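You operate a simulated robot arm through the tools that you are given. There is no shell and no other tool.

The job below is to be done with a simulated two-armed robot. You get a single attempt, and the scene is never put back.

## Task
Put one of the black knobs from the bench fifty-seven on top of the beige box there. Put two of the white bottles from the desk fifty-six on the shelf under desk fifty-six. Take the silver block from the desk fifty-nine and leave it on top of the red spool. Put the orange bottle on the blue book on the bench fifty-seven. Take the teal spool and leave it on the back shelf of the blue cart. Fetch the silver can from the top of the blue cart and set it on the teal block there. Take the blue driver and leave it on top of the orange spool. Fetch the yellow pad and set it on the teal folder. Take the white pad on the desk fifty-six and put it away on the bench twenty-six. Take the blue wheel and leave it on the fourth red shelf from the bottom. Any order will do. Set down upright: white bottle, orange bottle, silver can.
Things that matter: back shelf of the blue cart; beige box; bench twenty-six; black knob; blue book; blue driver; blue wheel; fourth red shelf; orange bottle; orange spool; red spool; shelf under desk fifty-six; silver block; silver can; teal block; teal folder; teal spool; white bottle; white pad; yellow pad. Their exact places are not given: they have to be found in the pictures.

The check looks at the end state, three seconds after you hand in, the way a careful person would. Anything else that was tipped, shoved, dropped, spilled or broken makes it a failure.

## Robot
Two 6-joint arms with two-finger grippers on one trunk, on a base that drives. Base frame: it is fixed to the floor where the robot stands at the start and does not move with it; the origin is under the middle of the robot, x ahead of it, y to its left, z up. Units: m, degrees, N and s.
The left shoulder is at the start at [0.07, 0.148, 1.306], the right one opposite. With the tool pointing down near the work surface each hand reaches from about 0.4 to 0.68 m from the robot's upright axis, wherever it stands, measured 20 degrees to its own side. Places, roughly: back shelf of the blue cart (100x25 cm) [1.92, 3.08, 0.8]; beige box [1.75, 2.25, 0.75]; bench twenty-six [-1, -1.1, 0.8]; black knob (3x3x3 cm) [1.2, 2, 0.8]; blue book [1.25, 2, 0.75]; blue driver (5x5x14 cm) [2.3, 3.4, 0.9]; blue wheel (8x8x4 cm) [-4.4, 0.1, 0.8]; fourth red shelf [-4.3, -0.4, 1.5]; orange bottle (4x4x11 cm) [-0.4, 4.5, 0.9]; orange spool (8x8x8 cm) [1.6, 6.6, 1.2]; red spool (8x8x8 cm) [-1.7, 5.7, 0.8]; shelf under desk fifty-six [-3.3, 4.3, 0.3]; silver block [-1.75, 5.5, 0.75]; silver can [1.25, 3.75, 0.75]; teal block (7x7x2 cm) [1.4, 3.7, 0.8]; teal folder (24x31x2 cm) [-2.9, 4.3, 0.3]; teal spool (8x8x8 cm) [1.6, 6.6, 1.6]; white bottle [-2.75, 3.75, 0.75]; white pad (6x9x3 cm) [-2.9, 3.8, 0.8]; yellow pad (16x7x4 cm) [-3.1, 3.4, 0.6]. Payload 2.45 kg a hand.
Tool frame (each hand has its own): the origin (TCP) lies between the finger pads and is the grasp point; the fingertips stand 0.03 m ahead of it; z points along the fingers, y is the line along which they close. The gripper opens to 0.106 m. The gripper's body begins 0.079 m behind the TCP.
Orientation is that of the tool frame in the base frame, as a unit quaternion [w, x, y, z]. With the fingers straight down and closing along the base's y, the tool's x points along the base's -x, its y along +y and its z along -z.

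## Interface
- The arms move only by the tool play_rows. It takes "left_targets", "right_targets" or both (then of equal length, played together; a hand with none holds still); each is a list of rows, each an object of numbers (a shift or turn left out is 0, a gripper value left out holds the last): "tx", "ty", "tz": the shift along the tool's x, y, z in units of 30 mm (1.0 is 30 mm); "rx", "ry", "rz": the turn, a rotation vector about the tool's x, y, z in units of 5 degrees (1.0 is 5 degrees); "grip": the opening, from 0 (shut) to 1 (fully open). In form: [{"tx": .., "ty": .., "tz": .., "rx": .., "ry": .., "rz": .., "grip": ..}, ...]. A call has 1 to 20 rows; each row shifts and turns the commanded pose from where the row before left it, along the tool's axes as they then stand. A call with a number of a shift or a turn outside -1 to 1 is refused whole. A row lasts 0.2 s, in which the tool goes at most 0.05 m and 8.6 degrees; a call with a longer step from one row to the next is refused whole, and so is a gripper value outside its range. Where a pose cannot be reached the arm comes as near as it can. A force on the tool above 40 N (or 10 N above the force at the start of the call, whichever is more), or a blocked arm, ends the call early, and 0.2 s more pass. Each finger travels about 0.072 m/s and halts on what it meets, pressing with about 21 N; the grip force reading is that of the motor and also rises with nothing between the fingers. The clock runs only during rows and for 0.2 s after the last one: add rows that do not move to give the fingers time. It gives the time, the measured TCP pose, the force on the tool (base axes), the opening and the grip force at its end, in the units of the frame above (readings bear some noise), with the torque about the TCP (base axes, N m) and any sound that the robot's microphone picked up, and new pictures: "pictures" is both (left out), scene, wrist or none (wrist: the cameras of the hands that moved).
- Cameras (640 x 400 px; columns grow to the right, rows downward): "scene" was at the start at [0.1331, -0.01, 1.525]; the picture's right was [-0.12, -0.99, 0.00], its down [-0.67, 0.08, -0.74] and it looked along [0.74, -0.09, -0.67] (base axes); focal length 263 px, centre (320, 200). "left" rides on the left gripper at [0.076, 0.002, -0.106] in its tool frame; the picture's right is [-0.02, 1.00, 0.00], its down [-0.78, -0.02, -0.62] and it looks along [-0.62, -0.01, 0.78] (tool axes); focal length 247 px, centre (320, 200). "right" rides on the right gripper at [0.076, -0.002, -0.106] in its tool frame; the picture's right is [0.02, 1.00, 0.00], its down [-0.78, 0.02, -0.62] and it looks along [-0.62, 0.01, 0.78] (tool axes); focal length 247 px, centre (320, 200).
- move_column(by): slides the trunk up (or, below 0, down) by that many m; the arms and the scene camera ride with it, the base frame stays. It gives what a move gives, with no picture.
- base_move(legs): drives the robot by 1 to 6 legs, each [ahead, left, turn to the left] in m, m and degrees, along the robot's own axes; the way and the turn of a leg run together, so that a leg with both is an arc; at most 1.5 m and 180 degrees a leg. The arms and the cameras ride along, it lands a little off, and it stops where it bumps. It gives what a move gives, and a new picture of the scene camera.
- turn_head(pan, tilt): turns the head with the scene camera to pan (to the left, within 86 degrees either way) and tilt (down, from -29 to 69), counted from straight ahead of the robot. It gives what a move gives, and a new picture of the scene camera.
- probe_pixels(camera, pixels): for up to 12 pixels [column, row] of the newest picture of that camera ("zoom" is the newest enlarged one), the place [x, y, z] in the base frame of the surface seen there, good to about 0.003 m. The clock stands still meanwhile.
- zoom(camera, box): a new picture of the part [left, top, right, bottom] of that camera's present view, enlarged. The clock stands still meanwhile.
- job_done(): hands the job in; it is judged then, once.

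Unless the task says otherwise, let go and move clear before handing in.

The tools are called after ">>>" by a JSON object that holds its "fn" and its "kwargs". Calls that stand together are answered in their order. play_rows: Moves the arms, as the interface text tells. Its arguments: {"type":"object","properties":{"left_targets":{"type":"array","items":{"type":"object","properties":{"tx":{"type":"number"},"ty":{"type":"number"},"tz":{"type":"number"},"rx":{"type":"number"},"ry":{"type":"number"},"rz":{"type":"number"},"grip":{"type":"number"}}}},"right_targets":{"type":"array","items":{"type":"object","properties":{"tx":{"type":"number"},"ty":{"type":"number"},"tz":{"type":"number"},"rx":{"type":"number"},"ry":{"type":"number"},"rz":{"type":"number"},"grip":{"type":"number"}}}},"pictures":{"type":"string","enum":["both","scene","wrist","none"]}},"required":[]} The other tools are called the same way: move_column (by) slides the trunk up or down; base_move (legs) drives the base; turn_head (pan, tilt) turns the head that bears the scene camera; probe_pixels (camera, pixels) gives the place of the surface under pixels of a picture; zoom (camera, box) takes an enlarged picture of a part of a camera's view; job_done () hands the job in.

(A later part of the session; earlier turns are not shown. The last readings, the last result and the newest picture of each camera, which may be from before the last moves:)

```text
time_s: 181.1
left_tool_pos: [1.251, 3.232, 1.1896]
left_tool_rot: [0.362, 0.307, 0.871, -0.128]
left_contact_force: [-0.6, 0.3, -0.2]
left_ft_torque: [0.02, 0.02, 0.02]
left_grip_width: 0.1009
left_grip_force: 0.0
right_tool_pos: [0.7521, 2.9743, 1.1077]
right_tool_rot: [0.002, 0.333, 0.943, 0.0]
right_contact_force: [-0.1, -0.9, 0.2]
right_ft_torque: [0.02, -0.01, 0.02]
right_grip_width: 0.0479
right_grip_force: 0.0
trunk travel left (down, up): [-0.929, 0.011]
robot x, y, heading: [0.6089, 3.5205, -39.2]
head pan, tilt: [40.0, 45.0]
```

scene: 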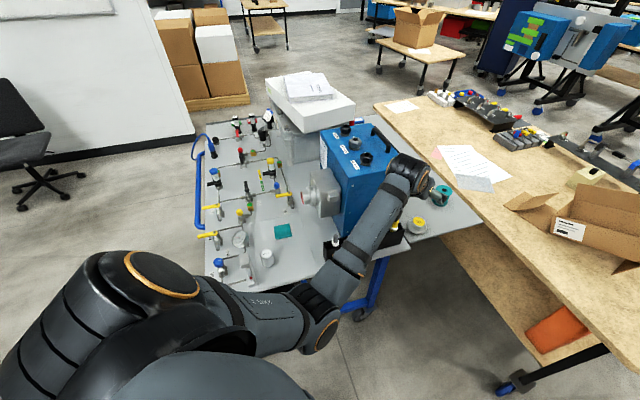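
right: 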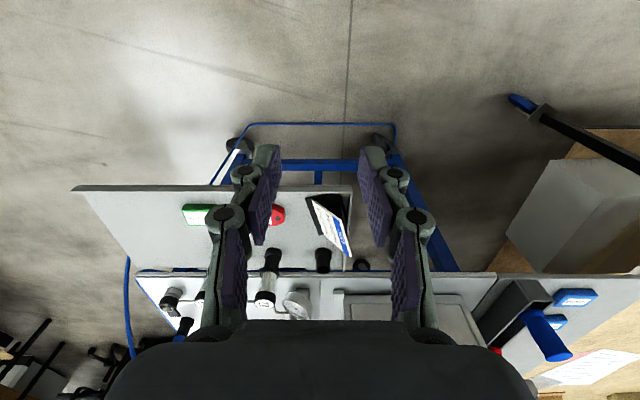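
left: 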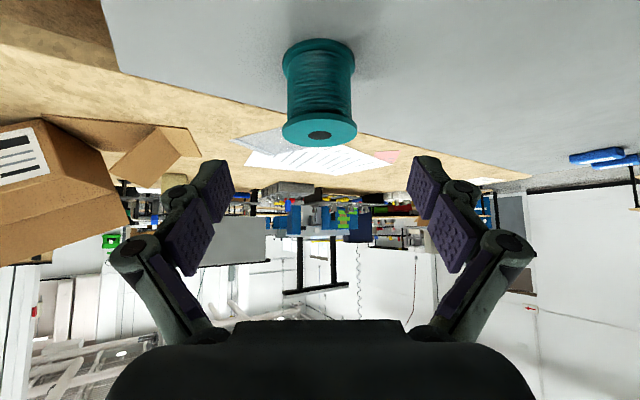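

The spool stands fine at (441,196). Now the silver can at (267,257) and the teal block at (283,231): I zoom and probe.

>>> {"fn": "zoom", "kwargs": {"camera": "scene", "box": [200, 190, 340, 300]}}

>>> {"fn": "probe_pixels", "kwargs": {"camera": "zoom", "pixels": [[306, 283], [306, 305], [285, 290], [330, 290], [308, 335], [380, 188], [355, 160], [410, 155], [420, 190], [365, 215], [395, 212], [200, 220]]}}

```text
3.64 times, centred on (270, 245) of scene
```

zoom: 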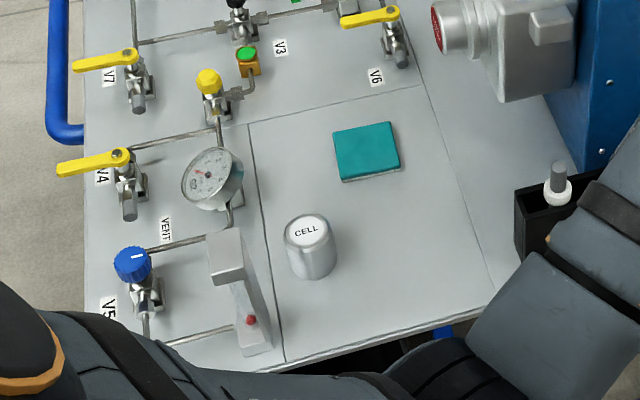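

```text
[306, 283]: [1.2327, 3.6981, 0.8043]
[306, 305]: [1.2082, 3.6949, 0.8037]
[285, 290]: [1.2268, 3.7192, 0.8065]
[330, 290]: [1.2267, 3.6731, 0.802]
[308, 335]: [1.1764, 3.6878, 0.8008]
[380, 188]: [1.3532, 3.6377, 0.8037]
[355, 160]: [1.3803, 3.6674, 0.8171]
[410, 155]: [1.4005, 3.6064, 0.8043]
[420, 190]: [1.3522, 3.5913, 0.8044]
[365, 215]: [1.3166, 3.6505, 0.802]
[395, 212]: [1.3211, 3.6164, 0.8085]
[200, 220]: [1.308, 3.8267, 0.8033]
```

The can is the "CELL" cylinder at (310,245); the block's top is at (366,150). Probing these pixels properly.

>>> {"fn": "probe_pixels", "kwargs": {"camera": "zoom", "pixels": [[309, 220], [309, 235], [290, 230], [330, 230], [313, 265], [338, 138], [390, 126], [396, 163], [345, 174], [366, 150], [230, 250], [240, 300]]}}

```text
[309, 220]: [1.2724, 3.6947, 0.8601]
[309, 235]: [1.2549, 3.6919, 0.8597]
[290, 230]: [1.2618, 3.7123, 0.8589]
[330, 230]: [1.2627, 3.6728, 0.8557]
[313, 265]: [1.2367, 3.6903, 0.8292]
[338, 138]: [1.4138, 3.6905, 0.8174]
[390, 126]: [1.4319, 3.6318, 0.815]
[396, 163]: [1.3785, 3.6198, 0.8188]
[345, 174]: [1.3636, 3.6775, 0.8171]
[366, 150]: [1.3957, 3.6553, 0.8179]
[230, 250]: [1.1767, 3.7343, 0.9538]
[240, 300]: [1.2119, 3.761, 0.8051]
```

Can: centre (1.263,3.693), z 0.803–0.860; block: centre (1.397,3.655), top 0.8175. The grey level gauge next to the can reaches z 0.954, so I probe it and the dial to choose a safe hand direction.

>>> {"fn": "probe_pixels", "kwargs": {"camera": "zoom", "pixels": [[212, 240], [240, 232], [215, 275], [242, 270], [262, 320], [245, 345], [270, 345], [210, 155], [238, 170], [210, 205], [160, 310], [250, 320]]}}

```text
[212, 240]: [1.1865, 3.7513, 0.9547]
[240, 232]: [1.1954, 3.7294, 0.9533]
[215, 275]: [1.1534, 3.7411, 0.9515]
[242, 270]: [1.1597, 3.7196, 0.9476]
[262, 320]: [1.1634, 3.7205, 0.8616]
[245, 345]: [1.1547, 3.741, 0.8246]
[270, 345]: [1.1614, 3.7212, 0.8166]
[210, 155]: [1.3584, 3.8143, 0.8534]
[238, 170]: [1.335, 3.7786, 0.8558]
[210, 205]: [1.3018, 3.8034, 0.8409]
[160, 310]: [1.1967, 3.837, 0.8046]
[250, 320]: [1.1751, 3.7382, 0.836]
```

The level gauge occupies x 1.153–1.195, y 3.72–3.755; with heading 30° the right hand's body and camera will keep ~4 cm clear of it. I'll raise the left hand out of the way, turn left to heading 30 and move beside the cart.

>>> {"fn": "play_rows", "kwargs": {"left_targets": [{"tx": -0.7, "tz": -0.7}, {"tx": -0.7, "tz": -0.7}, {"tx": -0.7, "tz": -0.7}, {"tx": -0.7, "tz": -0.7}, {"tx": -0.7, "tz": -0.7}, {"tx": -0.7, "tz": -0.7}, {"tx": -0.7, "tz": -0.7}, {}], "pictures": "none"}}

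>>> {"fn": "base_move", "kwargs": {"legs": [[0, 0, 69], [0.1, -0.08, 0]]}}

>>> {"fn": "turn_head", "kwargs": {"pan": -5, "tilt": 50}}

```text
time_s: 182.9
left_tool_pos: [1.2516, 3.2316, 1.3973]
left_tool_rot: [0.361, 0.307, 0.871, -0.127]
left_contact_force: [-0.3, -0.1, 1.3]
left_ft_torque: [-0.02, -0.01, 0.01]
left_grip_width: 0.1006
left_grip_force: 0.0
right_tool_pos: [0.7527, 2.9743, 1.1047]
right_tool_rot: [0.0, 0.334, 0.943, -0.001]
right_contact_force: [0.1, 0.7, 0.2]
right_ft_torque: [-0.03, 0.02, -0.01]
right_grip_width: 0.0478
right_grip_force: 0.0
trunk travel left (down, up): [-0.929, 0.011]
robot x, y, heading: [0.6067, 3.5201, -38.9]
head pan, tilt: [40.0, 45.0]
```

```text
time_s: 187.2
left_tool_pos: [1.2294, 4.0026, 1.3996]
left_tool_rot: [0.371, -0.242, 0.891, 0.099]
left_contact_force: [0.0, 0.7, -1.1]
left_ft_torque: [0.01, -0.02, 0.0]
left_grip_width: 0.101
left_grip_force: 0.0
right_tool_pos: [1.2925, 3.444, 1.1061]
right_tool_rot: [0.002, -0.261, 0.965, 0.0]
right_contact_force: [-1.5, 0.5, 0.2]
right_ft_torque: [0.01, -0.05, -0.01]
right_grip_width: 0.0478
right_grip_force: 0.1
trunk travel left (down, up): [-0.929, 0.011]
robot x, y, heading: [0.7357, 3.5021, 30.3]
head pan, tilt: [40.0, 45.0]
```

scene: 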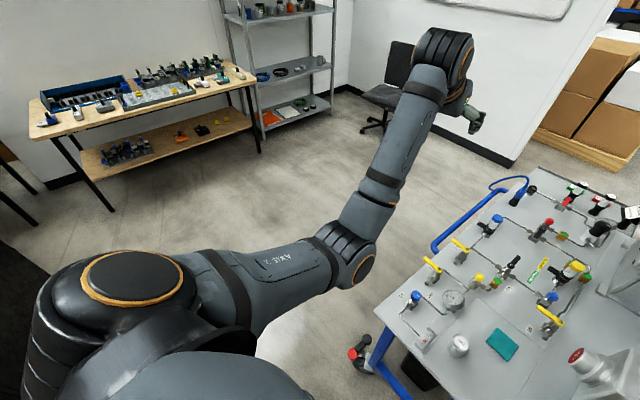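

```text
time_s: 188.3
left_tool_pos: [1.2315, 4.0022, 1.3983]
left_tool_rot: [0.37, -0.241, 0.892, 0.1]
left_contact_force: [-0.4, -0.5, 0.2]
left_ft_torque: [-0.03, -0.03, -0.01]
left_grip_width: 0.1004
left_grip_force: 0.1
right_tool_pos: [1.2956, 3.4435, 1.1072]
right_tool_rot: [0.001, -0.262, 0.965, 0.001]
right_contact_force: [0.4, -0.7, 0.9]
right_ft_torque: [0.0, -0.01, 0.0]
right_grip_width: 0.048
right_grip_force: 0.0
trunk travel left (down, up): [-0.929, 0.011]
robot x, y, heading: [0.7345, 3.5038, 30.5]
head pan, tilt: [-5.0, 50.0]
```

scene: 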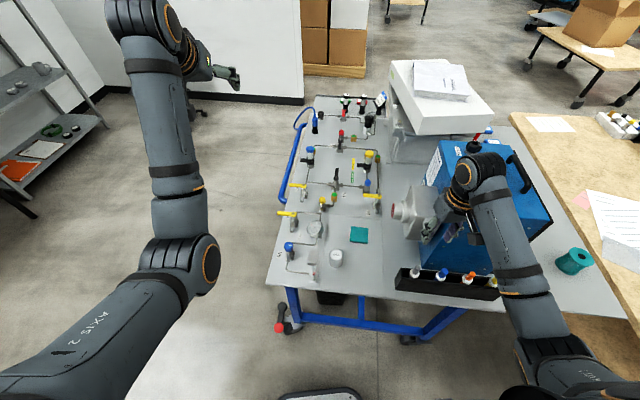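

The right hand is over the cart near the blue case; the can is 0.23 m to its left. I'll move it left then ahead above the can, opening the fingers, then lower the trunk 0.2 m.

>>> {"fn": "play_rows", "kwargs": {"right_targets": [{"ty": 0.97, "grip": 0.75}, {"ty": 0.97}, {"ty": 0.97}, {"ty": 0.97}, {"ty": 0.97}, {"ty": 0.97}, {"ty": 0.97}, {"ty": 0.94}, {"tx": -0.82}, {"tx": -0.82}, {"tx": -0.82}, {"tx": -0.81}, {}], "pictures": "both"}}

```text
time_s: 190.2
left_tool_pos: [1.2325, 4.0021, 1.3979]
left_tool_rot: [0.369, -0.241, 0.892, 0.1]
left_contact_force: [0.3, -0.4, -0.6]
left_ft_torque: [0.02, -0.01, 0.0]
left_grip_width: 0.1009
left_grip_force: 0.1
right_tool_pos: [1.2355, 3.5605, 1.0503]
right_tool_rot: [0.018, -0.245, 0.966, -0.083]
right_contact_force: [0.0, -0.8, -0.2]
right_ft_torque: [0.03, 0.01, 0.01]
right_grip_width: 0.0794
right_grip_force: 0.0
right hand out of reach, approached as far as the arm can: row 1, 2, 3, 4
trunk travel left (down, up): [-0.929, 0.011]
robot x, y, heading: [0.7322, 3.5032, 30.4]
head pan, tilt: [-5.0, 50.0]
stopped in row 9 (right hand): the arm was blocked; the commanded pose is now the measured one
```

scene: 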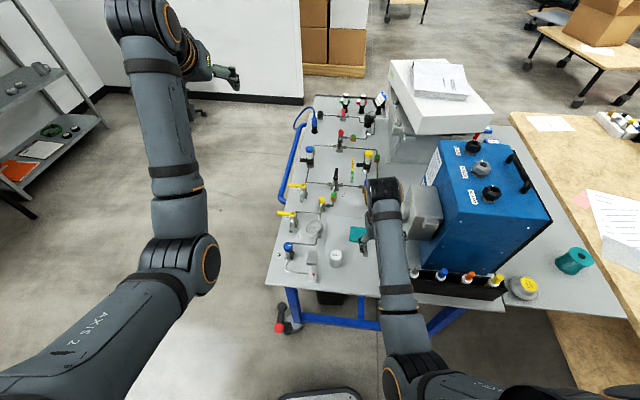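
right: 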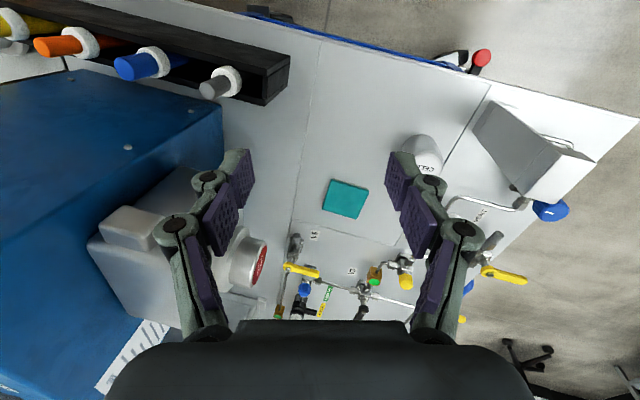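

The arm reported a block; forces are zero. I probe the right forearm to see whether it touches the rack or connector.

>>> {"fn": "probe_pixels", "kwargs": {"camera": "scene", "pixels": [[410, 365], [400, 320], [395, 280], [390, 240], [385, 195], [443, 272], [426, 205], [368, 235], [398, 210], [335, 250]]}}

>>> {"fn": "zoom", "kwargs": {"camera": "scene", "box": [300, 150, 480, 330]}}

```text
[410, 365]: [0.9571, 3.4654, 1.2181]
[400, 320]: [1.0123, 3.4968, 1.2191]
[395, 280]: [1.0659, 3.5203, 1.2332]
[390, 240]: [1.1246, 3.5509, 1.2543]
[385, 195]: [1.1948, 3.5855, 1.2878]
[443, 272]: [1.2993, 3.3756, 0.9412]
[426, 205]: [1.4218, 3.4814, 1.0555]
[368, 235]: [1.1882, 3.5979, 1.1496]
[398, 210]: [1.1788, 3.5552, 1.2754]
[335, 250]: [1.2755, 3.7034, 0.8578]
```

```text
2.22 times, centred on (390, 240) of scene
```

zoom: 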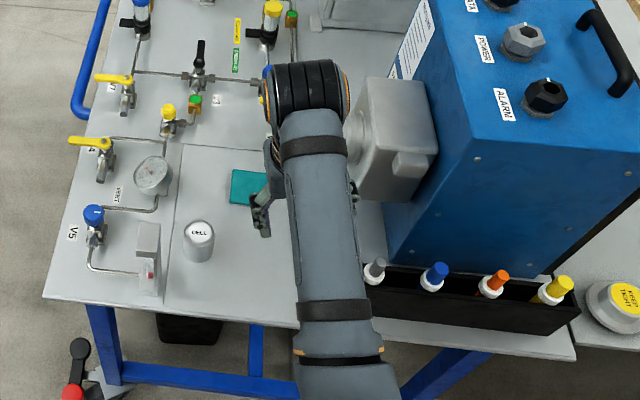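

The arm is clear of all objects; it simply got too near its own shoulder (folded limit), and the hand is tilted ~10°. I'll straighten it while moving ahead, then left over the can.

>>> {"fn": "play_rows", "kwargs": {"right_targets": [{"tx": -1, "rx": -0.97, "rz": -0.19}, {"tx": -1, "rx": -0.97, "rz": -0.19}, {"tx": -1}, {"ty": 0.8}, {"ty": 0.8}, {"ty": 0.8}, {"ty": 0.8}, {}], "pictures": "wrist"}}

```text
time_s: 192.0
left_tool_pos: [1.2322, 4.0021, 1.3986]
left_tool_rot: [0.369, -0.242, 0.892, 0.101]
left_contact_force: [1.0, 0.8, 0.1]
left_ft_torque: [0.02, 0.0, 0.02]
left_grip_width: 0.1009
left_grip_force: 0.0
right_tool_pos: [1.2651, 3.6869, 1.0515]
right_tool_rot: [-0.003, -0.26, 0.966, -0.002]
right_contact_force: [0.0, -0.2, -0.2]
right_ft_torque: [0.03, 0.01, -0.03]
right_grip_width: 0.0794
right_grip_force: 0.0
trunk travel left (down, up): [-0.929, 0.011]
robot x, y, heading: [0.7351, 3.503, 30.5]
head pan, tilt: [-5.0, 50.0]
```

right: 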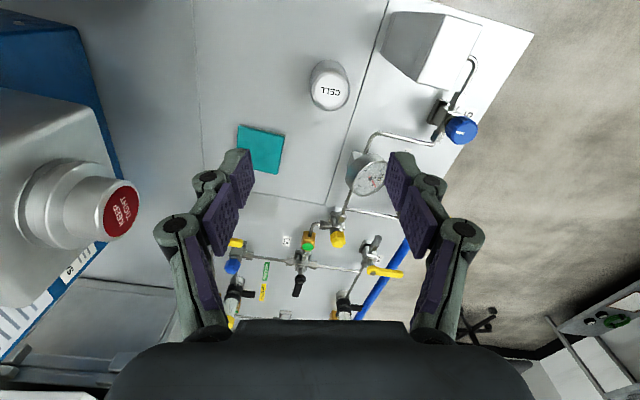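

The hand is straight again and nearly above the can (329,88 in the wrist view). I'll probe the can top and block from here.

>>> {"fn": "probe_pixels", "kwargs": {"camera": "right", "pixels": [[329, 90], [315, 90], [346, 90], [329, 105], [329, 76], [240, 130], [284, 136], [276, 172], [260, 150], [420, 40], [395, 70], [370, 180]]}}

```text
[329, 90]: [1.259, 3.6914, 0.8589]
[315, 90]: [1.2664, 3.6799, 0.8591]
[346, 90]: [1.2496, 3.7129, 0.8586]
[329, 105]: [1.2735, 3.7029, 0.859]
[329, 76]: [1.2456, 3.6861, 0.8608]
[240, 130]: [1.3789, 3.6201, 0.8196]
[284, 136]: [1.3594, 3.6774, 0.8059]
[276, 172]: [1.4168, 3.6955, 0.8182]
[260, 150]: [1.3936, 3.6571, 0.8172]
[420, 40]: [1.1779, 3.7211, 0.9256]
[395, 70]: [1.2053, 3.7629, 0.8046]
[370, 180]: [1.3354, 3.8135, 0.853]
```

The can's centre is (1.259,3.695). I'll shift 10 mm left and lower the trunk 0.15 m, then check.

>>> {"fn": "play_rows", "kwargs": {"right_targets": [{"ty": 0.33}, {}], "pictures": "none"}}

>>> {"fn": "move_column", "kwargs": {"by": -0.14}}

>>> {"fn": "zoom", "kwargs": {"camera": "right", "box": [0, 0, 640, 400]}}

>>> {"fn": "zoom", "kwargs": {"camera": "scene", "box": [260, 140, 460, 300]}}

```text
time_s: 192.6
left_tool_pos: [1.232, 4.0003, 1.3976]
left_tool_rot: [0.37, -0.24, 0.892, 0.099]
left_contact_force: [0.1, 0.3, 0.4]
left_ft_torque: [0.01, 0.04, -0.01]
left_grip_width: 0.1009
left_grip_force: 0.2
right_tool_pos: [1.2671, 3.6868, 1.0484]
right_tool_rot: [-0.001, -0.256, 0.967, -0.011]
right_contact_force: [0.4, 0.2, 0.2]
right_ft_torque: [0.01, -0.02, 0.0]
right_grip_width: 0.0794
right_grip_force: 0.1
trunk travel left (down, up): [-0.929, 0.011]
robot x, y, heading: [0.7328, 3.5035, 30.4]
head pan, tilt: [-5.0, 50.0]
```

```text
time_s: 194.3
left_tool_pos: [1.2319, 4.0022, 1.2577]
left_tool_rot: [0.369, -0.241, 0.892, 0.099]
left_contact_force: [-0.6, 1.1, 0.0]
left_ft_torque: [0.02, -0.03, 0.0]
left_grip_width: 0.1008
left_grip_force: 0.0
right_tool_pos: [1.2686, 3.6886, 0.9104]
right_tool_rot: [0.0, -0.256, 0.967, -0.008]
right_contact_force: [0.7, 0.0, -0.9]
right_ft_torque: [-0.01, 0.0, 0.02]
right_grip_width: 0.0796
right_grip_force: 0.1
trunk travel left (down, up): [-0.789, 0.151]
robot x, y, heading: [0.7322, 3.5026, 30.2]
head pan, tilt: [-5.0, 50.0]
```

```text
1.00 times, centred on (320, 200) of right (not enlarged: the box is as wide or as high as the picture)
```

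zoom: 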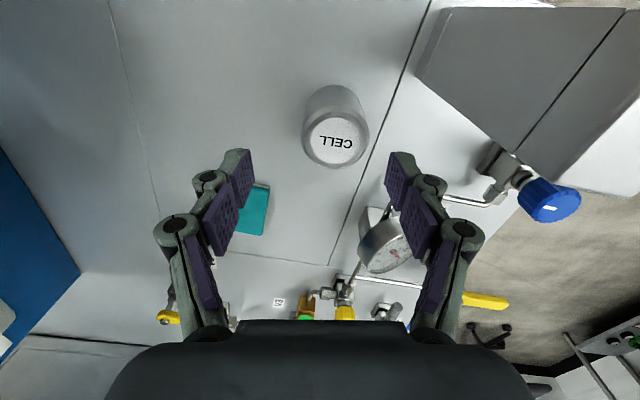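

```text
2.50 times, centred on (360, 220) of scene
```

zoom: 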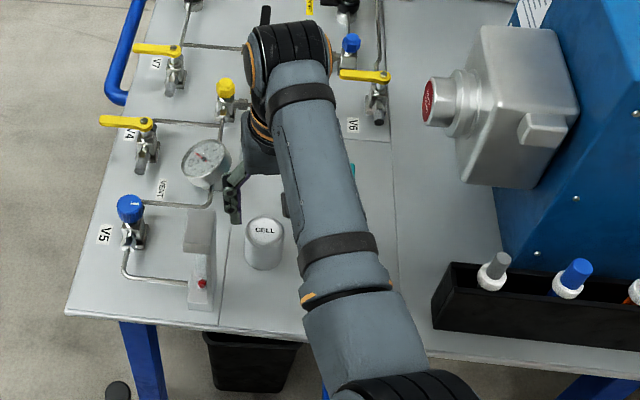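

The hand couldn't go further inward (its limit), still 10 mm off to the right. I'll shift the base 10 mm left and 5 mm back instead.

>>> {"fn": "base_move", "kwargs": {"legs": [[-0.006, 0.012, 0]]}}

>>> {"fn": "zoom", "kwargs": {"camera": "right", "box": [0, 0, 640, 400]}}

>>> {"fn": "probe_pixels", "kwargs": {"camera": "zoom", "pixels": [[320, 140], [335, 140], [305, 140], [320, 120], [320, 160], [440, 75], [430, 60]]}}

```text
time_s: 195.0
left_tool_pos: [1.2237, 4.0056, 1.2568]
left_tool_rot: [0.368, -0.241, 0.892, 0.101]
left_contact_force: [0.1, 0.5, -0.1]
left_ft_torque: [0.01, 0.01, 0.07]
left_grip_width: 0.1008
left_grip_force: 0.0
right_tool_pos: [1.2577, 3.6937, 0.91]
right_tool_rot: [0.0, -0.257, 0.966, -0.008]
right_contact_force: [-0.4, 0.4, 0.5]
right_ft_torque: [0.01, 0.04, -0.01]
right_grip_width: 0.0794
right_grip_force: 0.0
trunk travel left (down, up): [-0.789, 0.151]
robot x, y, heading: [0.7223, 3.5079, 30.1]
head pan, tilt: [-5.0, 50.0]
```

scene: 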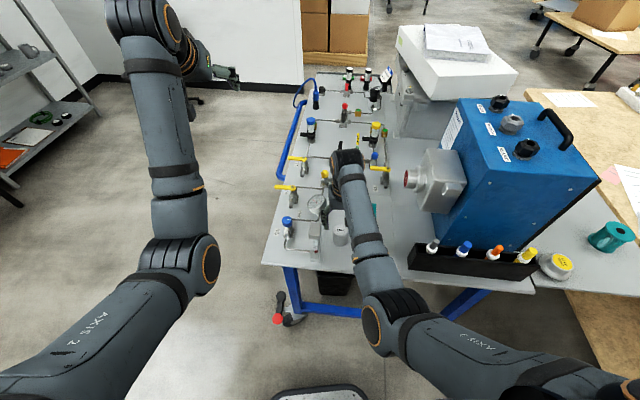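

```text
1.00 times, centred on (320, 200) of right (not enlarged: the box is as wide or as high as the picture)
```

zoom: 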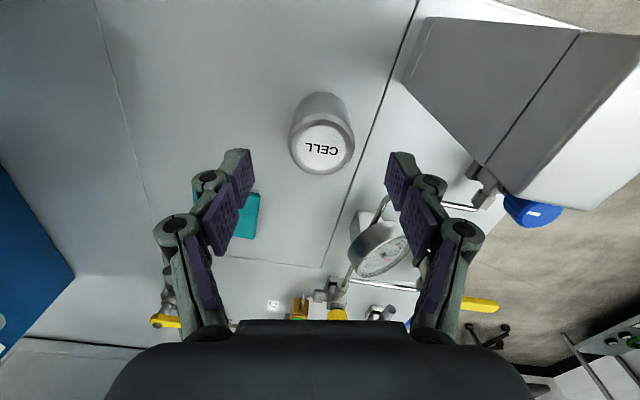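

```text
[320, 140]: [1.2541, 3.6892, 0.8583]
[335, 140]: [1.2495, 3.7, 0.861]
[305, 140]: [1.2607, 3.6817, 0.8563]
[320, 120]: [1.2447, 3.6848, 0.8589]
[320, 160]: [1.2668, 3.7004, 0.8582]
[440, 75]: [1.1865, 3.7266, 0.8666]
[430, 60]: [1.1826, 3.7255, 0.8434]
```

The can (322,143) is centred under the hand now. I'll lower 65 mm, grip and lift 60 mm.

>>> {"fn": "play_rows", "kwargs": {"right_targets": [{"tz": 0.75}, {"tz": 0.75}, {"tz": 0.67}, {}, {"grip": 0.3}, {}, {}, {}, {"tz": -1}, {"tz": -1}, {}], "pictures": "both"}}

```text
time_s: 197.4
left_tool_pos: [1.2221, 4.0081, 1.2574]
left_tool_rot: [0.37, -0.241, 0.892, 0.1]
left_contact_force: [-0.1, 0.2, 0.0]
left_ft_torque: [0.0, 0.0, 0.01]
left_grip_width: 0.1007
left_grip_force: 0.0
right_tool_pos: [1.2583, 3.6939, 0.9044]
right_tool_rot: [0.001, -0.256, 0.967, -0.01]
right_contact_force: [-0.3, 0.1, -1.7]
right_ft_torque: [-0.01, -0.01, -0.01]
right_grip_width: 0.0468
right_grip_force: 20.4
trunk travel left (down, up): [-0.789, 0.151]
robot x, y, heading: [0.7212, 3.5087, 30.3]
head pan, tilt: [-5.0, 50.0]
```

scene: 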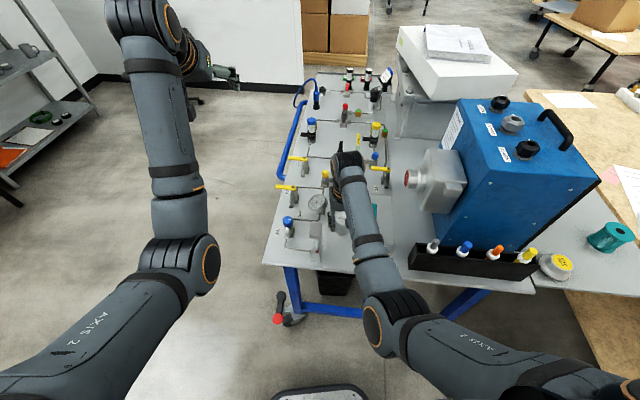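
right: 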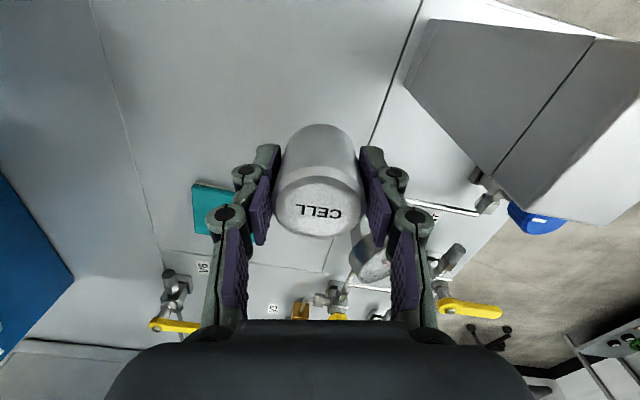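

The can is held (0.0468). Before carrying it to the block I probe the connector's red knob (407,180) and the block for clearance.

>>> {"fn": "probe_pixels", "kwargs": {"camera": "scene", "pixels": [[407, 180], [411, 170], [425, 160], [430, 195], [376, 212], [440, 165], [387, 172]]}}

>>> {"fn": "probe_pixels", "kwargs": {"camera": "right", "pixels": [[213, 200], [195, 185], [195, 230], [235, 192], [175, 290], [165, 325]]}}

```text
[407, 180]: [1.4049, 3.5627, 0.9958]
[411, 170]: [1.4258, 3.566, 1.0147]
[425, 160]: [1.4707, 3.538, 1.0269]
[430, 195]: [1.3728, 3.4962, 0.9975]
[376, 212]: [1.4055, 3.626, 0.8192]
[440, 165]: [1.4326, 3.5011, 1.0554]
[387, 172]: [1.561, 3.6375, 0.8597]
```

```text
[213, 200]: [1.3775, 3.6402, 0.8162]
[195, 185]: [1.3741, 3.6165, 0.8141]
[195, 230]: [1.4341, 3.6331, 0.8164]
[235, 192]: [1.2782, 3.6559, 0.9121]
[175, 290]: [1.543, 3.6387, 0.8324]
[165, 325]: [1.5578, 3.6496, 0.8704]
```

The knob at (1.405,3.563) leaves about 3 cm beside the gripper; I'll set the can slightly to the near-left of the block's centre, at (1.393,3.661). Moving there at the present height.

>>> {"fn": "play_rows", "kwargs": {"right_targets": [{"tx": -0.83, "ty": -0.8}, {"tx": -0.83, "ty": -0.8}, {"tx": -0.83, "ty": -0.8}, {"tx": -0.83, "ty": -0.8}, {}], "pictures": "both"}}

>>> {"fn": "zoom", "kwargs": {"camera": "scene", "box": [300, 130, 460, 260]}}

```text
time_s: 198.6
left_tool_pos: [1.2215, 4.0087, 1.2581]
left_tool_rot: [0.37, -0.241, 0.892, 0.1]
left_contact_force: [-0.8, 0.1, -0.2]
left_ft_torque: [0.0, -0.03, -0.03]
left_grip_width: 0.1008
left_grip_force: 0.0
right_tool_pos: [1.391, 3.6621, 0.9085]
right_tool_rot: [0.001, -0.256, 0.967, -0.008]
right_contact_force: [-0.2, -1.0, -1.5]
right_ft_torque: [0.0, -0.03, 0.03]
right_grip_width: 0.0468
right_grip_force: 20.8
trunk travel left (down, up): [-0.789, 0.151]
robot x, y, heading: [0.7235, 3.5099, 30.0]
head pan, tilt: [-5.0, 50.0]
```

scene: 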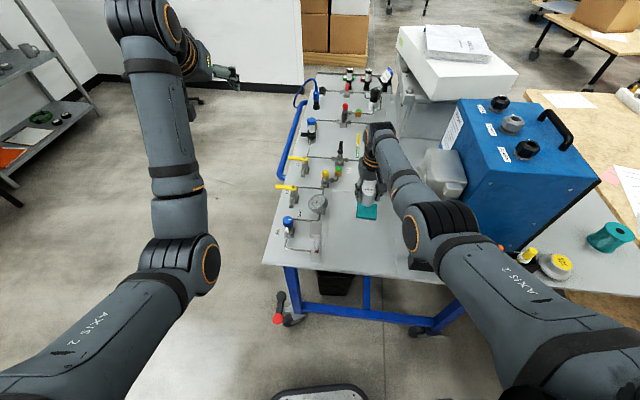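
right: 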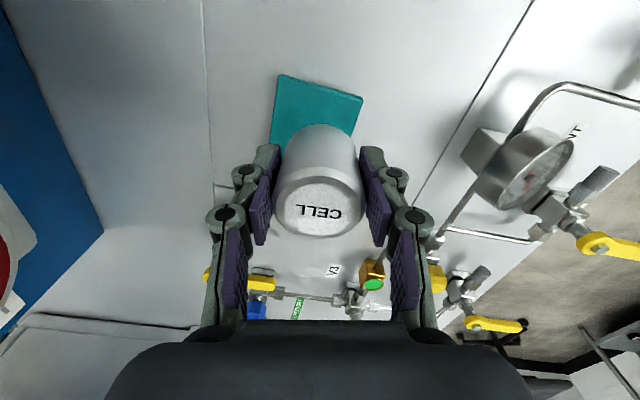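

```text
3.08 times, centred on (380, 195) of scene
```

zoom: 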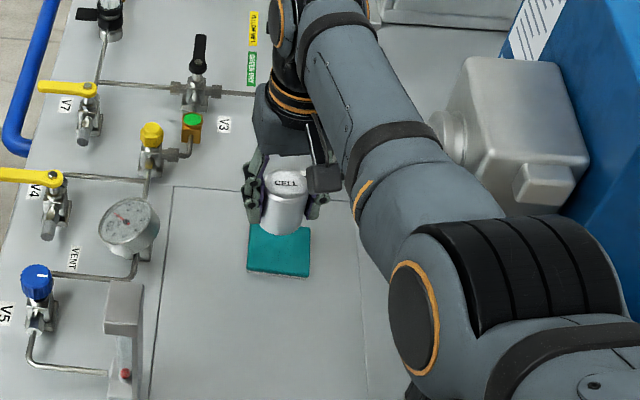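

The can hangs over the block. The elbow at (420,235) is above the small bottle rack; I check its height before lowering.

>>> {"fn": "probe_pixels", "kwargs": {"camera": "scene", "pixels": [[415, 230], [420, 262], [440, 225], [465, 250], [530, 253], [405, 240], [402, 200]]}}

```text
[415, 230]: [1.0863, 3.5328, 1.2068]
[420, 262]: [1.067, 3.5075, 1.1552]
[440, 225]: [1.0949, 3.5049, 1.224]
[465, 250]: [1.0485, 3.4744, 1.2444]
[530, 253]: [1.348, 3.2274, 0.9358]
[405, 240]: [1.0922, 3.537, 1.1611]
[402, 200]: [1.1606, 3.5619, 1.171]
```

The elbow is well clear (z>1.1). I'll lower 42 mm, then in 2 mm steps.

>>> {"fn": "play_rows", "kwargs": {"right_targets": [{"tz": 0.7}, {"tz": 0.7}, {}], "pictures": "none"}}

>>> {"fn": "play_rows", "kwargs": {"right_targets": [{"tz": 0.08}, {"tz": 0.08}, {}], "pictures": "none"}}

```text
time_s: 199.4
left_tool_pos: [1.2203, 4.0086, 1.2573]
left_tool_rot: [0.37, -0.241, 0.892, 0.1]
left_contact_force: [-0.2, -0.5, -0.3]
left_ft_torque: [-0.01, 0.0, -0.04]
left_grip_width: 0.1007
left_grip_force: 0.0
right_tool_pos: [1.3856, 3.6568, 0.8678]
right_tool_rot: [-0.001, -0.256, 0.967, -0.009]
right_contact_force: [0.2, -0.7, -0.9]
right_ft_torque: [0.0, 0.02, 0.02]
right_grip_width: 0.047
right_grip_force: 20.9
right hand out of reach, approached as far as the arm can: row 2
trunk travel left (down, up): [-0.789, 0.151]
robot x, y, heading: [0.7196, 3.5091, 30.3]
head pan, tilt: [-5.0, 50.0]
```

```text
time_s: 200.2
left_tool_pos: [1.2205, 4.0081, 1.2579]
left_tool_rot: [0.369, -0.241, 0.892, 0.1]
left_contact_force: [0.7, -0.4, -0.7]
left_ft_torque: [0.01, -0.01, -0.01]
left_grip_width: 0.1007
left_grip_force: 0.0
right_tool_pos: [1.3853, 3.6565, 0.8639]
right_tool_rot: [0.0, -0.255, 0.967, -0.009]
right_contact_force: [-0.9, 0.1, -1.4]
right_ft_torque: [-0.04, 0.02, -0.01]
right_grip_width: 0.0467
right_grip_force: 21.0
trunk travel left (down, up): [-0.789, 0.151]
robot x, y, heading: [0.7229, 3.511, 30.1]
head pan, tilt: [-5.0, 50.0]
```

I hit the reach limit, which pulled the can 6-8 mm back. I'll advance the base 10 mm and do the last lowering with the trunk.

>>> {"fn": "base_move", "kwargs": {"legs": [[0.011, -0.002, 0]]}}

>>> {"fn": "zoom", "kwargs": {"camera": "right", "box": [160, 0, 480, 260]}}

```text
time_s: 201.0
left_tool_pos: [1.2287, 4.0104, 1.2596]
left_tool_rot: [0.371, -0.24, 0.891, 0.1]
left_contact_force: [-0.1, 0.3, 0.4]
left_ft_torque: [-0.03, 0.0, 0.0]
left_grip_width: 0.1009
left_grip_force: 0.0
right_tool_pos: [1.3929, 3.6598, 0.866]
right_tool_rot: [0.001, -0.256, 0.967, -0.009]
right_contact_force: [-0.3, 0.3, -0.8]
right_ft_torque: [0.02, -0.03, 0.0]
right_grip_width: 0.0467
right_grip_force: 20.4
trunk travel left (down, up): [-0.789, 0.151]
robot x, y, heading: [0.7379, 3.5099, 30.4]
head pan, tilt: [-5.0, 50.0]
```

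scene: 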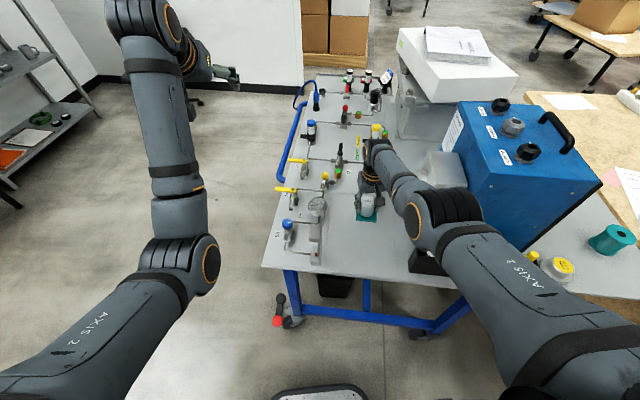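

```text
1.54 times, centred on (320, 130) of right
```

zoom: 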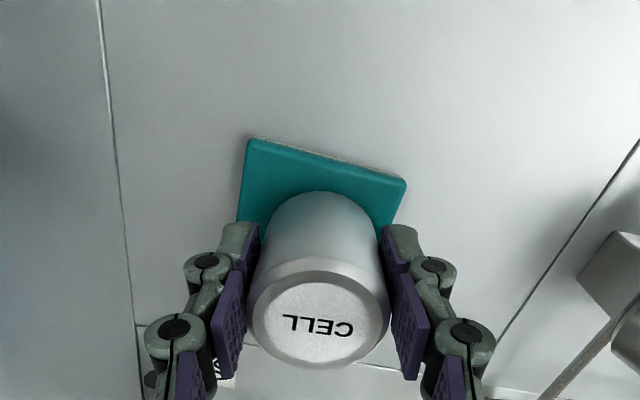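

The can is well centred on the block in the wrist view. I lower the trunk by 5 mm, then check the force.

>>> {"fn": "move_column", "kwargs": {"by": -0.005}}

>>> {"fn": "move_column", "kwargs": {"by": -0.002}}

```text
time_s: 201.5
left_tool_pos: [1.2308, 4.0113, 1.2537]
left_tool_rot: [0.37, -0.24, 0.892, 0.099]
left_contact_force: [-0.7, -0.3, 0.2]
left_ft_torque: [0.02, -0.02, -0.03]
left_grip_width: 0.1009
left_grip_force: 0.0
right_tool_pos: [1.3946, 3.659, 0.8586]
right_tool_rot: [0.0, -0.256, 0.967, -0.009]
right_contact_force: [-0.5, -0.1, -1.9]
right_ft_torque: [0.01, -0.03, 0.01]
right_grip_width: 0.0468
right_grip_force: 21.4
trunk travel left (down, up): [-0.784, 0.156]
robot x, y, heading: [0.7345, 3.5123, 30.3]
head pan, tilt: [-5.0, 50.0]
```

```text
time_s: 202.0
left_tool_pos: [1.2303, 4.0116, 1.2511]
left_tool_rot: [0.37, -0.241, 0.892, 0.099]
left_contact_force: [-0.2, 0.2, 0.1]
left_ft_torque: [0.02, 0.01, 0.0]
left_grip_width: 0.1011
left_grip_force: 0.0
right_tool_pos: [1.3954, 3.6581, 0.8576]
right_tool_rot: [0.002, -0.255, 0.967, -0.009]
right_contact_force: [-0.5, -0.1, 6.1]
right_ft_torque: [0.03, -0.03, 0.0]
right_grip_width: 0.0467
right_grip_force: 21.3
trunk travel left (down, up): [-0.782, 0.158]
robot x, y, heading: [0.7318, 3.5119, 30.2]
head pan, tilt: [-5.0, 50.0]
```

Contact (6 N): the can rests on the block. I'll open and rise.

>>> {"fn": "play_rows", "kwargs": {"right_targets": [{"grip": 0.6}, {"grip": 0.68}, {}, {}, {"tz": -0.5}, {"tz": -1}, {"tz": -1}, {}], "pictures": "wrist"}}

>>> {"fn": "move_column", "kwargs": {"by": 0.14}}

>>> {"fn": "zoom", "kwargs": {"camera": "scene", "box": [260, 100, 460, 280]}}

```text
time_s: 203.8
left_tool_pos: [1.2314, 4.0124, 1.2511]
left_tool_rot: [0.37, -0.241, 0.892, 0.099]
left_contact_force: [0.1, -0.4, -0.2]
left_ft_torque: [0.0, 0.02, 0.04]
left_grip_width: 0.1005
left_grip_force: 0.1
right_tool_pos: [1.3952, 3.6603, 0.9324]
right_tool_rot: [0.001, -0.257, 0.966, -0.009]
right_contact_force: [-0.1, 0.9, 0.3]
right_ft_torque: [0.0, 0.02, 0.05]
right_grip_width: 0.0718
right_grip_force: 0.2
trunk travel left (down, up): [-0.782, 0.158]
robot x, y, heading: [0.7339, 3.5142, 30.3]
head pan, tilt: [-5.0, 50.0]
```

right: 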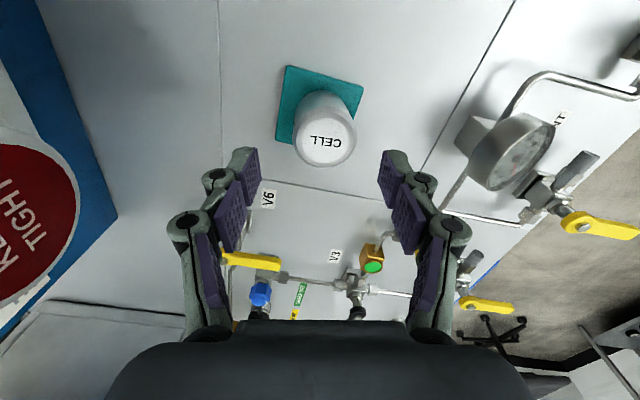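

```text
time_s: 205.5
left_tool_pos: [1.2314, 4.0123, 1.3914]
left_tool_rot: [0.37, -0.24, 0.892, 0.1]
left_contact_force: [0.6, -0.7, -0.6]
left_ft_torque: [-0.01, -0.02, -0.02]
left_grip_width: 0.1005
left_grip_force: 0.1
right_tool_pos: [1.395, 3.6601, 1.0718]
right_tool_rot: [0.001, -0.254, 0.967, -0.009]
right_contact_force: [0.2, 0.5, 0.2]
right_ft_torque: [0.01, 0.0, -0.01]
right_grip_width: 0.0721
right_grip_force: 0.1
trunk travel left (down, up): [-0.922, 0.018]
robot x, y, heading: [0.7352, 3.5095, 30.4]
head pan, tilt: [-5.0, 50.0]
```

```text
2.22 times, centred on (360, 190) of scene
```

zoom: 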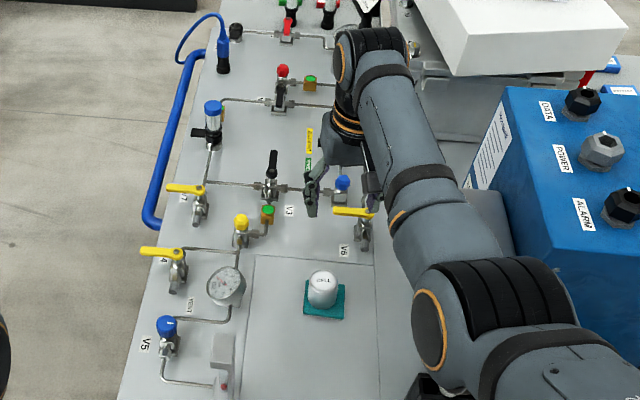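

The can stands on the teal block at (323,290). I'll back off, then look left for the black cart with the orange bottle.

>>> {"fn": "base_move", "kwargs": {"legs": [[-0.4, 0, 0]]}}

>>> {"fn": "play_rows", "kwargs": {"left_targets": [{"ry": 1, "tx": 0.5, "tz": 0.5}, {"ry": 1, "tx": 0.5, "tz": 0.5}, {"ry": 1, "tz": 0.8}, {"ry": 1, "tz": 0.8}, {"ry": 1, "tz": 0.8}, {"ry": 1, "tz": 0.8}, {"ry": 1, "tz": 0.8}, {"ry": 1, "tz": 0.8}, {"ry": 1, "tz": 0.8}, {}], "pictures": "none"}}

>>> {"fn": "turn_head", "kwargs": {"pan": 86, "tilt": 25}}

```text
time_s: 208.0
left_tool_pos: [0.888, 3.8112, 1.3901]
left_tool_rot: [0.369, -0.239, 0.893, 0.099]
left_contact_force: [0.9, 0.5, -0.5]
left_ft_torque: [0.01, 0.04, -0.02]
left_grip_width: 0.1005
left_grip_force: 0.1
right_tool_pos: [1.0486, 3.4586, 1.0714]
right_tool_rot: [0.0, -0.255, 0.967, -0.009]
right_contact_force: [0.4, 0.6, 0.4]
right_ft_torque: [-0.03, 0.01, -0.02]
right_grip_width: 0.0721
right_grip_force: 0.1
trunk travel left (down, up): [-0.922, 0.018]
robot x, y, heading: [0.3865, 3.3093, 30.2]
head pan, tilt: [-5.0, 50.0]
```

scene: 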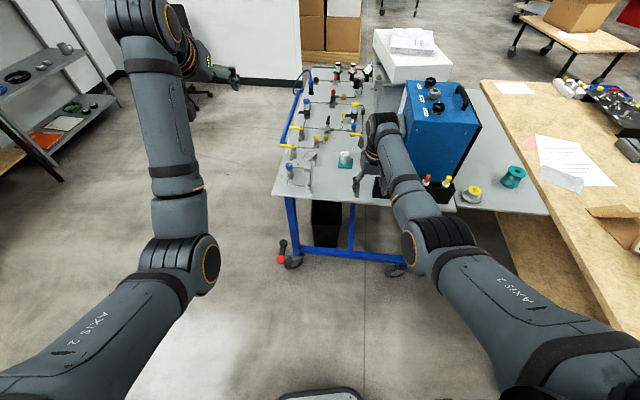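

```text
time_s: 210.2
left_tool_pos: [0.8902, 3.8162, 1.1953]
left_tool_rot: [0.001, -0.259, 0.966, 0.001]
left_contact_force: [0.3, -0.5, -0.2]
left_ft_torque: [0.03, 0.03, -0.01]
left_grip_width: 0.1007
left_grip_force: 0.1
left hand out of reach, approached as far as the arm can: row 8, 9
right_tool_pos: [1.0471, 3.4574, 1.0717]
right_tool_rot: [0.001, -0.254, 0.967, -0.009]
right_contact_force: [0.4, 0.9, 0.2]
right_ft_torque: [0.01, 0.03, 0.01]
right_grip_width: 0.0721
right_grip_force: 0.0
trunk travel left (down, up): [-0.922, 0.018]
robot x, y, heading: [0.3863, 3.3139, 30.1]
head pan, tilt: [-5.0, 50.0]
```

```text
time_s: 211.9
left_tool_pos: [0.8912, 3.8185, 1.1956]
left_tool_rot: [0.001, -0.26, 0.966, 0.0]
left_contact_force: [0.9, 0.4, -0.5]
left_ft_torque: [0.03, 0.0, -0.01]
left_grip_width: 0.1007
left_grip_force: 0.1
right_tool_pos: [1.0484, 3.4579, 1.0715]
right_tool_rot: [0.001, -0.254, 0.967, -0.009]
right_contact_force: [-0.3, 0.4, -0.2]
right_ft_torque: [0.03, 0.05, -0.03]
right_grip_width: 0.0721
right_grip_force: 0.0
trunk travel left (down, up): [-0.922, 0.018]
robot x, y, heading: [0.3868, 3.3061, 30.0]
head pan, tilt: [85.9, 25.0]
```

scene: 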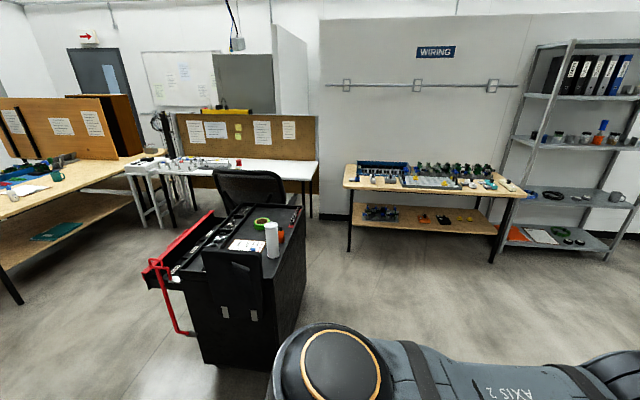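

The black cart's top shows green tape, a white cylinder at (271,240) and something orange behind it at (282,234). I'll zoom.

>>> {"fn": "zoom", "kwargs": {"camera": "scene", "box": [180, 180, 340, 290]}}

>>> {"fn": "probe_pixels", "kwargs": {"camera": "zoom", "pixels": [[364, 175], [364, 235], [405, 215], [405, 235], [330, 175], [425, 270], [235, 245], [270, 240], [475, 150], [90, 300]]}}

```text
3.64 times, centred on (260, 235) of scene
```

zoom: 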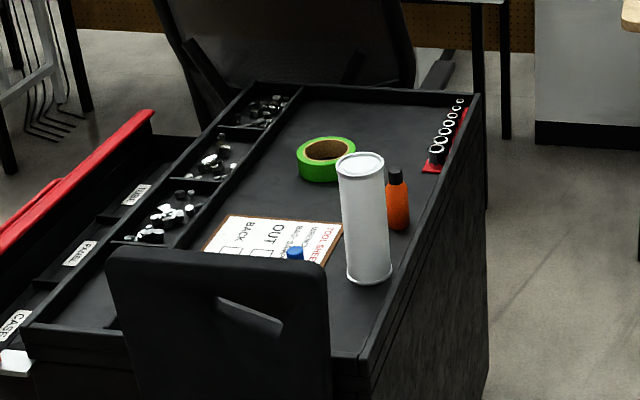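

```text
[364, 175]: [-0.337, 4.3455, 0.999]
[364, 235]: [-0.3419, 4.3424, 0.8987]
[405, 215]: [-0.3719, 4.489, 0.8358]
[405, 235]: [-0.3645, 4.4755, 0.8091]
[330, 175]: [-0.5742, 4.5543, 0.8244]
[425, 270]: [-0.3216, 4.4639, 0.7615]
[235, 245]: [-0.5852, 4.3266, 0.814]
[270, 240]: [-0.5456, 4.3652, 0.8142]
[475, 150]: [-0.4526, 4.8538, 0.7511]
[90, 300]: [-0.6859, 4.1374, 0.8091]
```

The orange bottle (black cap) stands at zoom (398,200), with the taller white cylinder at (-0.34,4.35) south of it. I'll drive to the east side of the black cart, facing west (heading ~197).

>>> {"fn": "probe_pixels", "kwargs": {"camera": "zoom", "pixels": [[397, 175], [397, 190], [397, 210], [395, 225], [362, 158], [365, 275]]}}

>>> {"fn": "base_move", "kwargs": {"legs": [[0.394, 0.52, 0], [0.394, 0.52, 0], [0, 0, 167]]}}

>>> {"fn": "turn_head", "kwargs": {"pan": 0, "tilt": 40}}

```text
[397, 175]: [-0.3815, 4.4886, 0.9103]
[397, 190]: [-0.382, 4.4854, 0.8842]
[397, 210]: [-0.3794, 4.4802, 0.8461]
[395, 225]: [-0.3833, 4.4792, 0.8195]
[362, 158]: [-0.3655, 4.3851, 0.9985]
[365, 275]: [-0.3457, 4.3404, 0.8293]
```

```text
time_s: 225.6
left_tool_pos: [-0.0631, 4.2314, 1.1953]
left_tool_rot: [0.0, 0.989, 0.147, 0.0]
left_contact_force: [0.4, -0.2, 0.1]
left_ft_torque: [-0.01, -0.01, -0.01]
left_grip_width: 0.1008
left_grip_force: 0.1
right_tool_pos: [-0.1357, 4.6177, 1.0714]
right_tool_rot: [-0.008, 0.99, 0.143, 0.0]
right_contact_force: [-0.3, 0.6, 1.0]
right_ft_torque: [-0.02, -0.02, -0.01]
right_grip_width: 0.0724
right_grip_force: 0.1
trunk travel left (down, up): [-0.922, 0.018]
robot x, y, heading: [0.5416, 4.6073, -163.2]
head pan, tilt: [85.9, 25.0]
```

scene: 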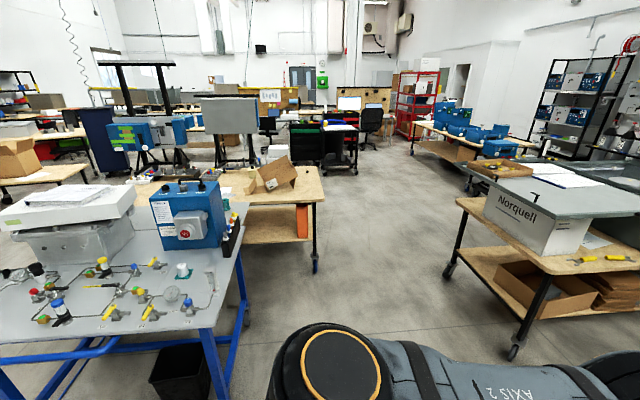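

```text
time_s: 227.2
left_tool_pos: [-0.0633, 4.2312, 1.1957]
left_tool_rot: [0.0, 0.989, 0.148, 0.0]
left_contact_force: [-0.5, -0.5, -0.4]
left_ft_torque: [0.0, 0.0, 0.01]
left_grip_width: 0.1005
left_grip_force: 0.1
right_tool_pos: [-0.1345, 4.6169, 1.0724]
right_tool_rot: [-0.009, 0.99, 0.142, 0.001]
right_contact_force: [-0.6, -0.7, 0.1]
right_ft_torque: [-0.01, 0.0, -0.02]
right_grip_width: 0.0719
right_grip_force: 0.1
trunk travel left (down, up): [-0.922, 0.018]
robot x, y, heading: [0.541, 4.6077, -163.1]
head pan, tilt: [0.0, 40.0]
```

scene: 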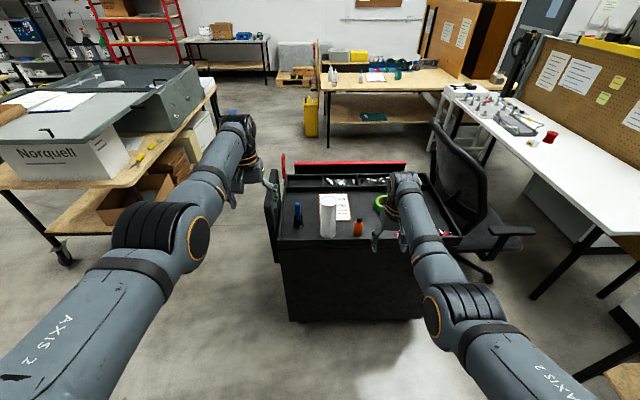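

The orange bottle is at (359,228) between the white cylinder (328,215) and my right hand. Zoom and probe.

>>> {"fn": "zoom", "kwargs": {"camera": "scene", "box": [280, 170, 420, 260]}}

>>> {"fn": "probe_pixels", "kwargs": {"camera": "zoom", "pixels": [[360, 228], [360, 240], [360, 265], [345, 265], [375, 265], [360, 300], [220, 150], [220, 200], [220, 290], [405, 230], [100, 220], [100, 200]]}}

```text
4.44 times, centred on (350, 215) of scene
```

zoom: 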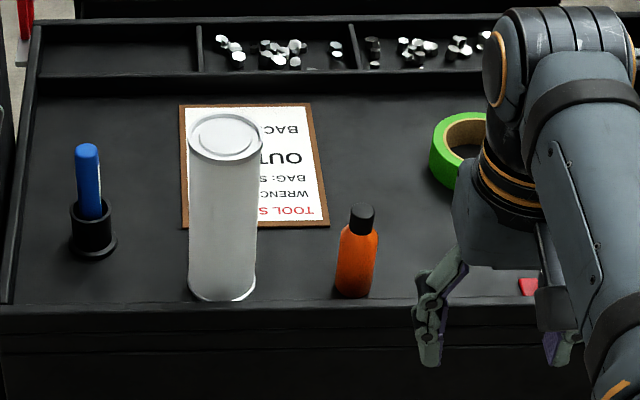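

```text
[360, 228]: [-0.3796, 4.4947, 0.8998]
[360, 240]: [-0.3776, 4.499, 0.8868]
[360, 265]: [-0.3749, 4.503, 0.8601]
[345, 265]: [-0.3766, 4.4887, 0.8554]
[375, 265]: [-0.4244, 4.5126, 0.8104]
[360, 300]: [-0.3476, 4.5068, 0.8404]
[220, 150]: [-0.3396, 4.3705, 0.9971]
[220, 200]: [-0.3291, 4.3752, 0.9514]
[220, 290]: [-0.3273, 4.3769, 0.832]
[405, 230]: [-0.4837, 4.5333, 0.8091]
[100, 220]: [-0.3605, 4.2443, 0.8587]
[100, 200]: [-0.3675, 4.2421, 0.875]
```

The bottle's axis is at (-0.394,4.498), cap top 0.92, base 0.81. I'll drive 0.29 m ahead and shift the right hand to sit over it.

>>> {"fn": "base_move", "kwargs": {"legs": [[0.29, 0, 0]]}}

>>> {"fn": "play_rows", "kwargs": {"right_targets": [{"ty": 0.6, "rx": 0.2}, {"ty": 0.6}, {}], "pictures": "wrist"}}

```text
time_s: 229.2
left_tool_pos: [-0.3399, 4.1462, 1.198]
left_tool_rot: [0.0, 0.989, 0.149, 0.0]
left_contact_force: [0.4, 0.7, -0.1]
left_ft_torque: [-0.04, 0.02, 0.03]
left_grip_width: 0.1006
left_grip_force: 0.1
right_tool_pos: [-0.4135, 4.5314, 1.0738]
right_tool_rot: [-0.009, 0.99, 0.144, 0.0]
right_contact_force: [-0.5, 0.2, 0.3]
right_ft_torque: [-0.03, 0.02, 0.0]
right_grip_width: 0.0722
right_grip_force: 0.0
trunk travel left (down, up): [-0.922, 0.018]
robot x, y, heading: [0.2616, 4.5241, -162.9]
head pan, tilt: [0.0, 40.0]
```

scene: 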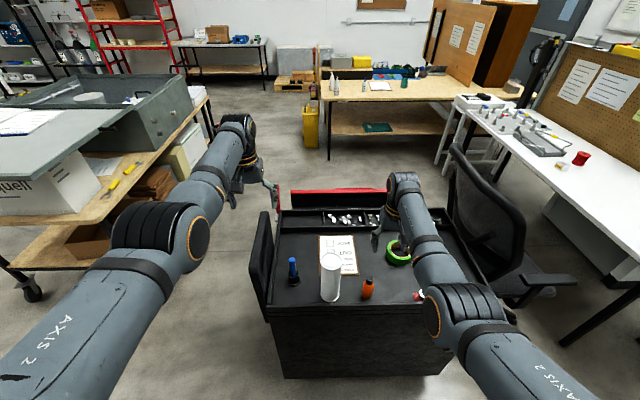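

```text
time_s: 230.0
left_tool_pos: [-0.3427, 4.1458, 1.1956]
left_tool_rot: [0.0, 0.989, 0.149, -0.001]
left_contact_force: [0.3, 0.4, 0.6]
left_ft_torque: [-0.01, -0.03, -0.03]
left_grip_width: 0.1006
left_grip_force: 0.2
right_tool_pos: [-0.4056, 4.4961, 1.0719]
right_tool_rot: [-0.018, 0.989, 0.144, -0.001]
right_contact_force: [-0.3, -0.5, -0.2]
right_ft_torque: [-0.02, -0.02, 0.0]
right_grip_width: 0.072
right_grip_force: 0.0
trunk travel left (down, up): [-0.922, 0.018]
robot x, y, heading: [0.2611, 4.527, -163.0]
head pan, tilt: [0.0, 40.0]
```

right: 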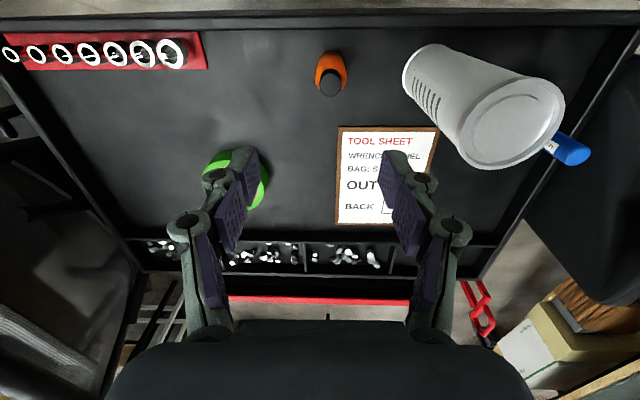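

The bottle's cap is at (331,83) in the wrist view. I probe it to align, and correct a 2° tilt of the hand.

>>> {"fn": "probe_pixels", "kwargs": {"camera": "right", "pixels": [[331, 83], [322, 83], [340, 83], [331, 92], [331, 76]]}}

>>> {"fn": "play_rows", "kwargs": {"right_targets": [{"rx": -0.41}, {}], "pictures": "none"}}

```text
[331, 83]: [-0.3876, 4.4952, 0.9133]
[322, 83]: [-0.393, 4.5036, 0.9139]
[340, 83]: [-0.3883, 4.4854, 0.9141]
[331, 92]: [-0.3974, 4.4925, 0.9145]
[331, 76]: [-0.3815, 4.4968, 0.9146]
```

```text
time_s: 230.6
left_tool_pos: [-0.3419, 4.1469, 1.1954]
left_tool_rot: [-0.001, 0.989, 0.149, 0.0]
left_contact_force: [-0.2, 0.0, 0.0]
left_ft_torque: [-0.02, 0.02, -0.01]
left_grip_width: 0.1007
left_grip_force: 0.1
right_tool_pos: [-0.4044, 4.4967, 1.0703]
right_tool_rot: [0.0, 0.99, 0.144, 0.002]
right_contact_force: [-0.5, 0.3, 0.6]
right_ft_torque: [0.01, 0.0, 0.01]
right_grip_width: 0.0722
right_grip_force: 0.1
trunk travel left (down, up): [-0.922, 0.018]
robot x, y, heading: [0.2607, 4.5217, -163.0]
head pan, tilt: [0.0, 40.0]
```

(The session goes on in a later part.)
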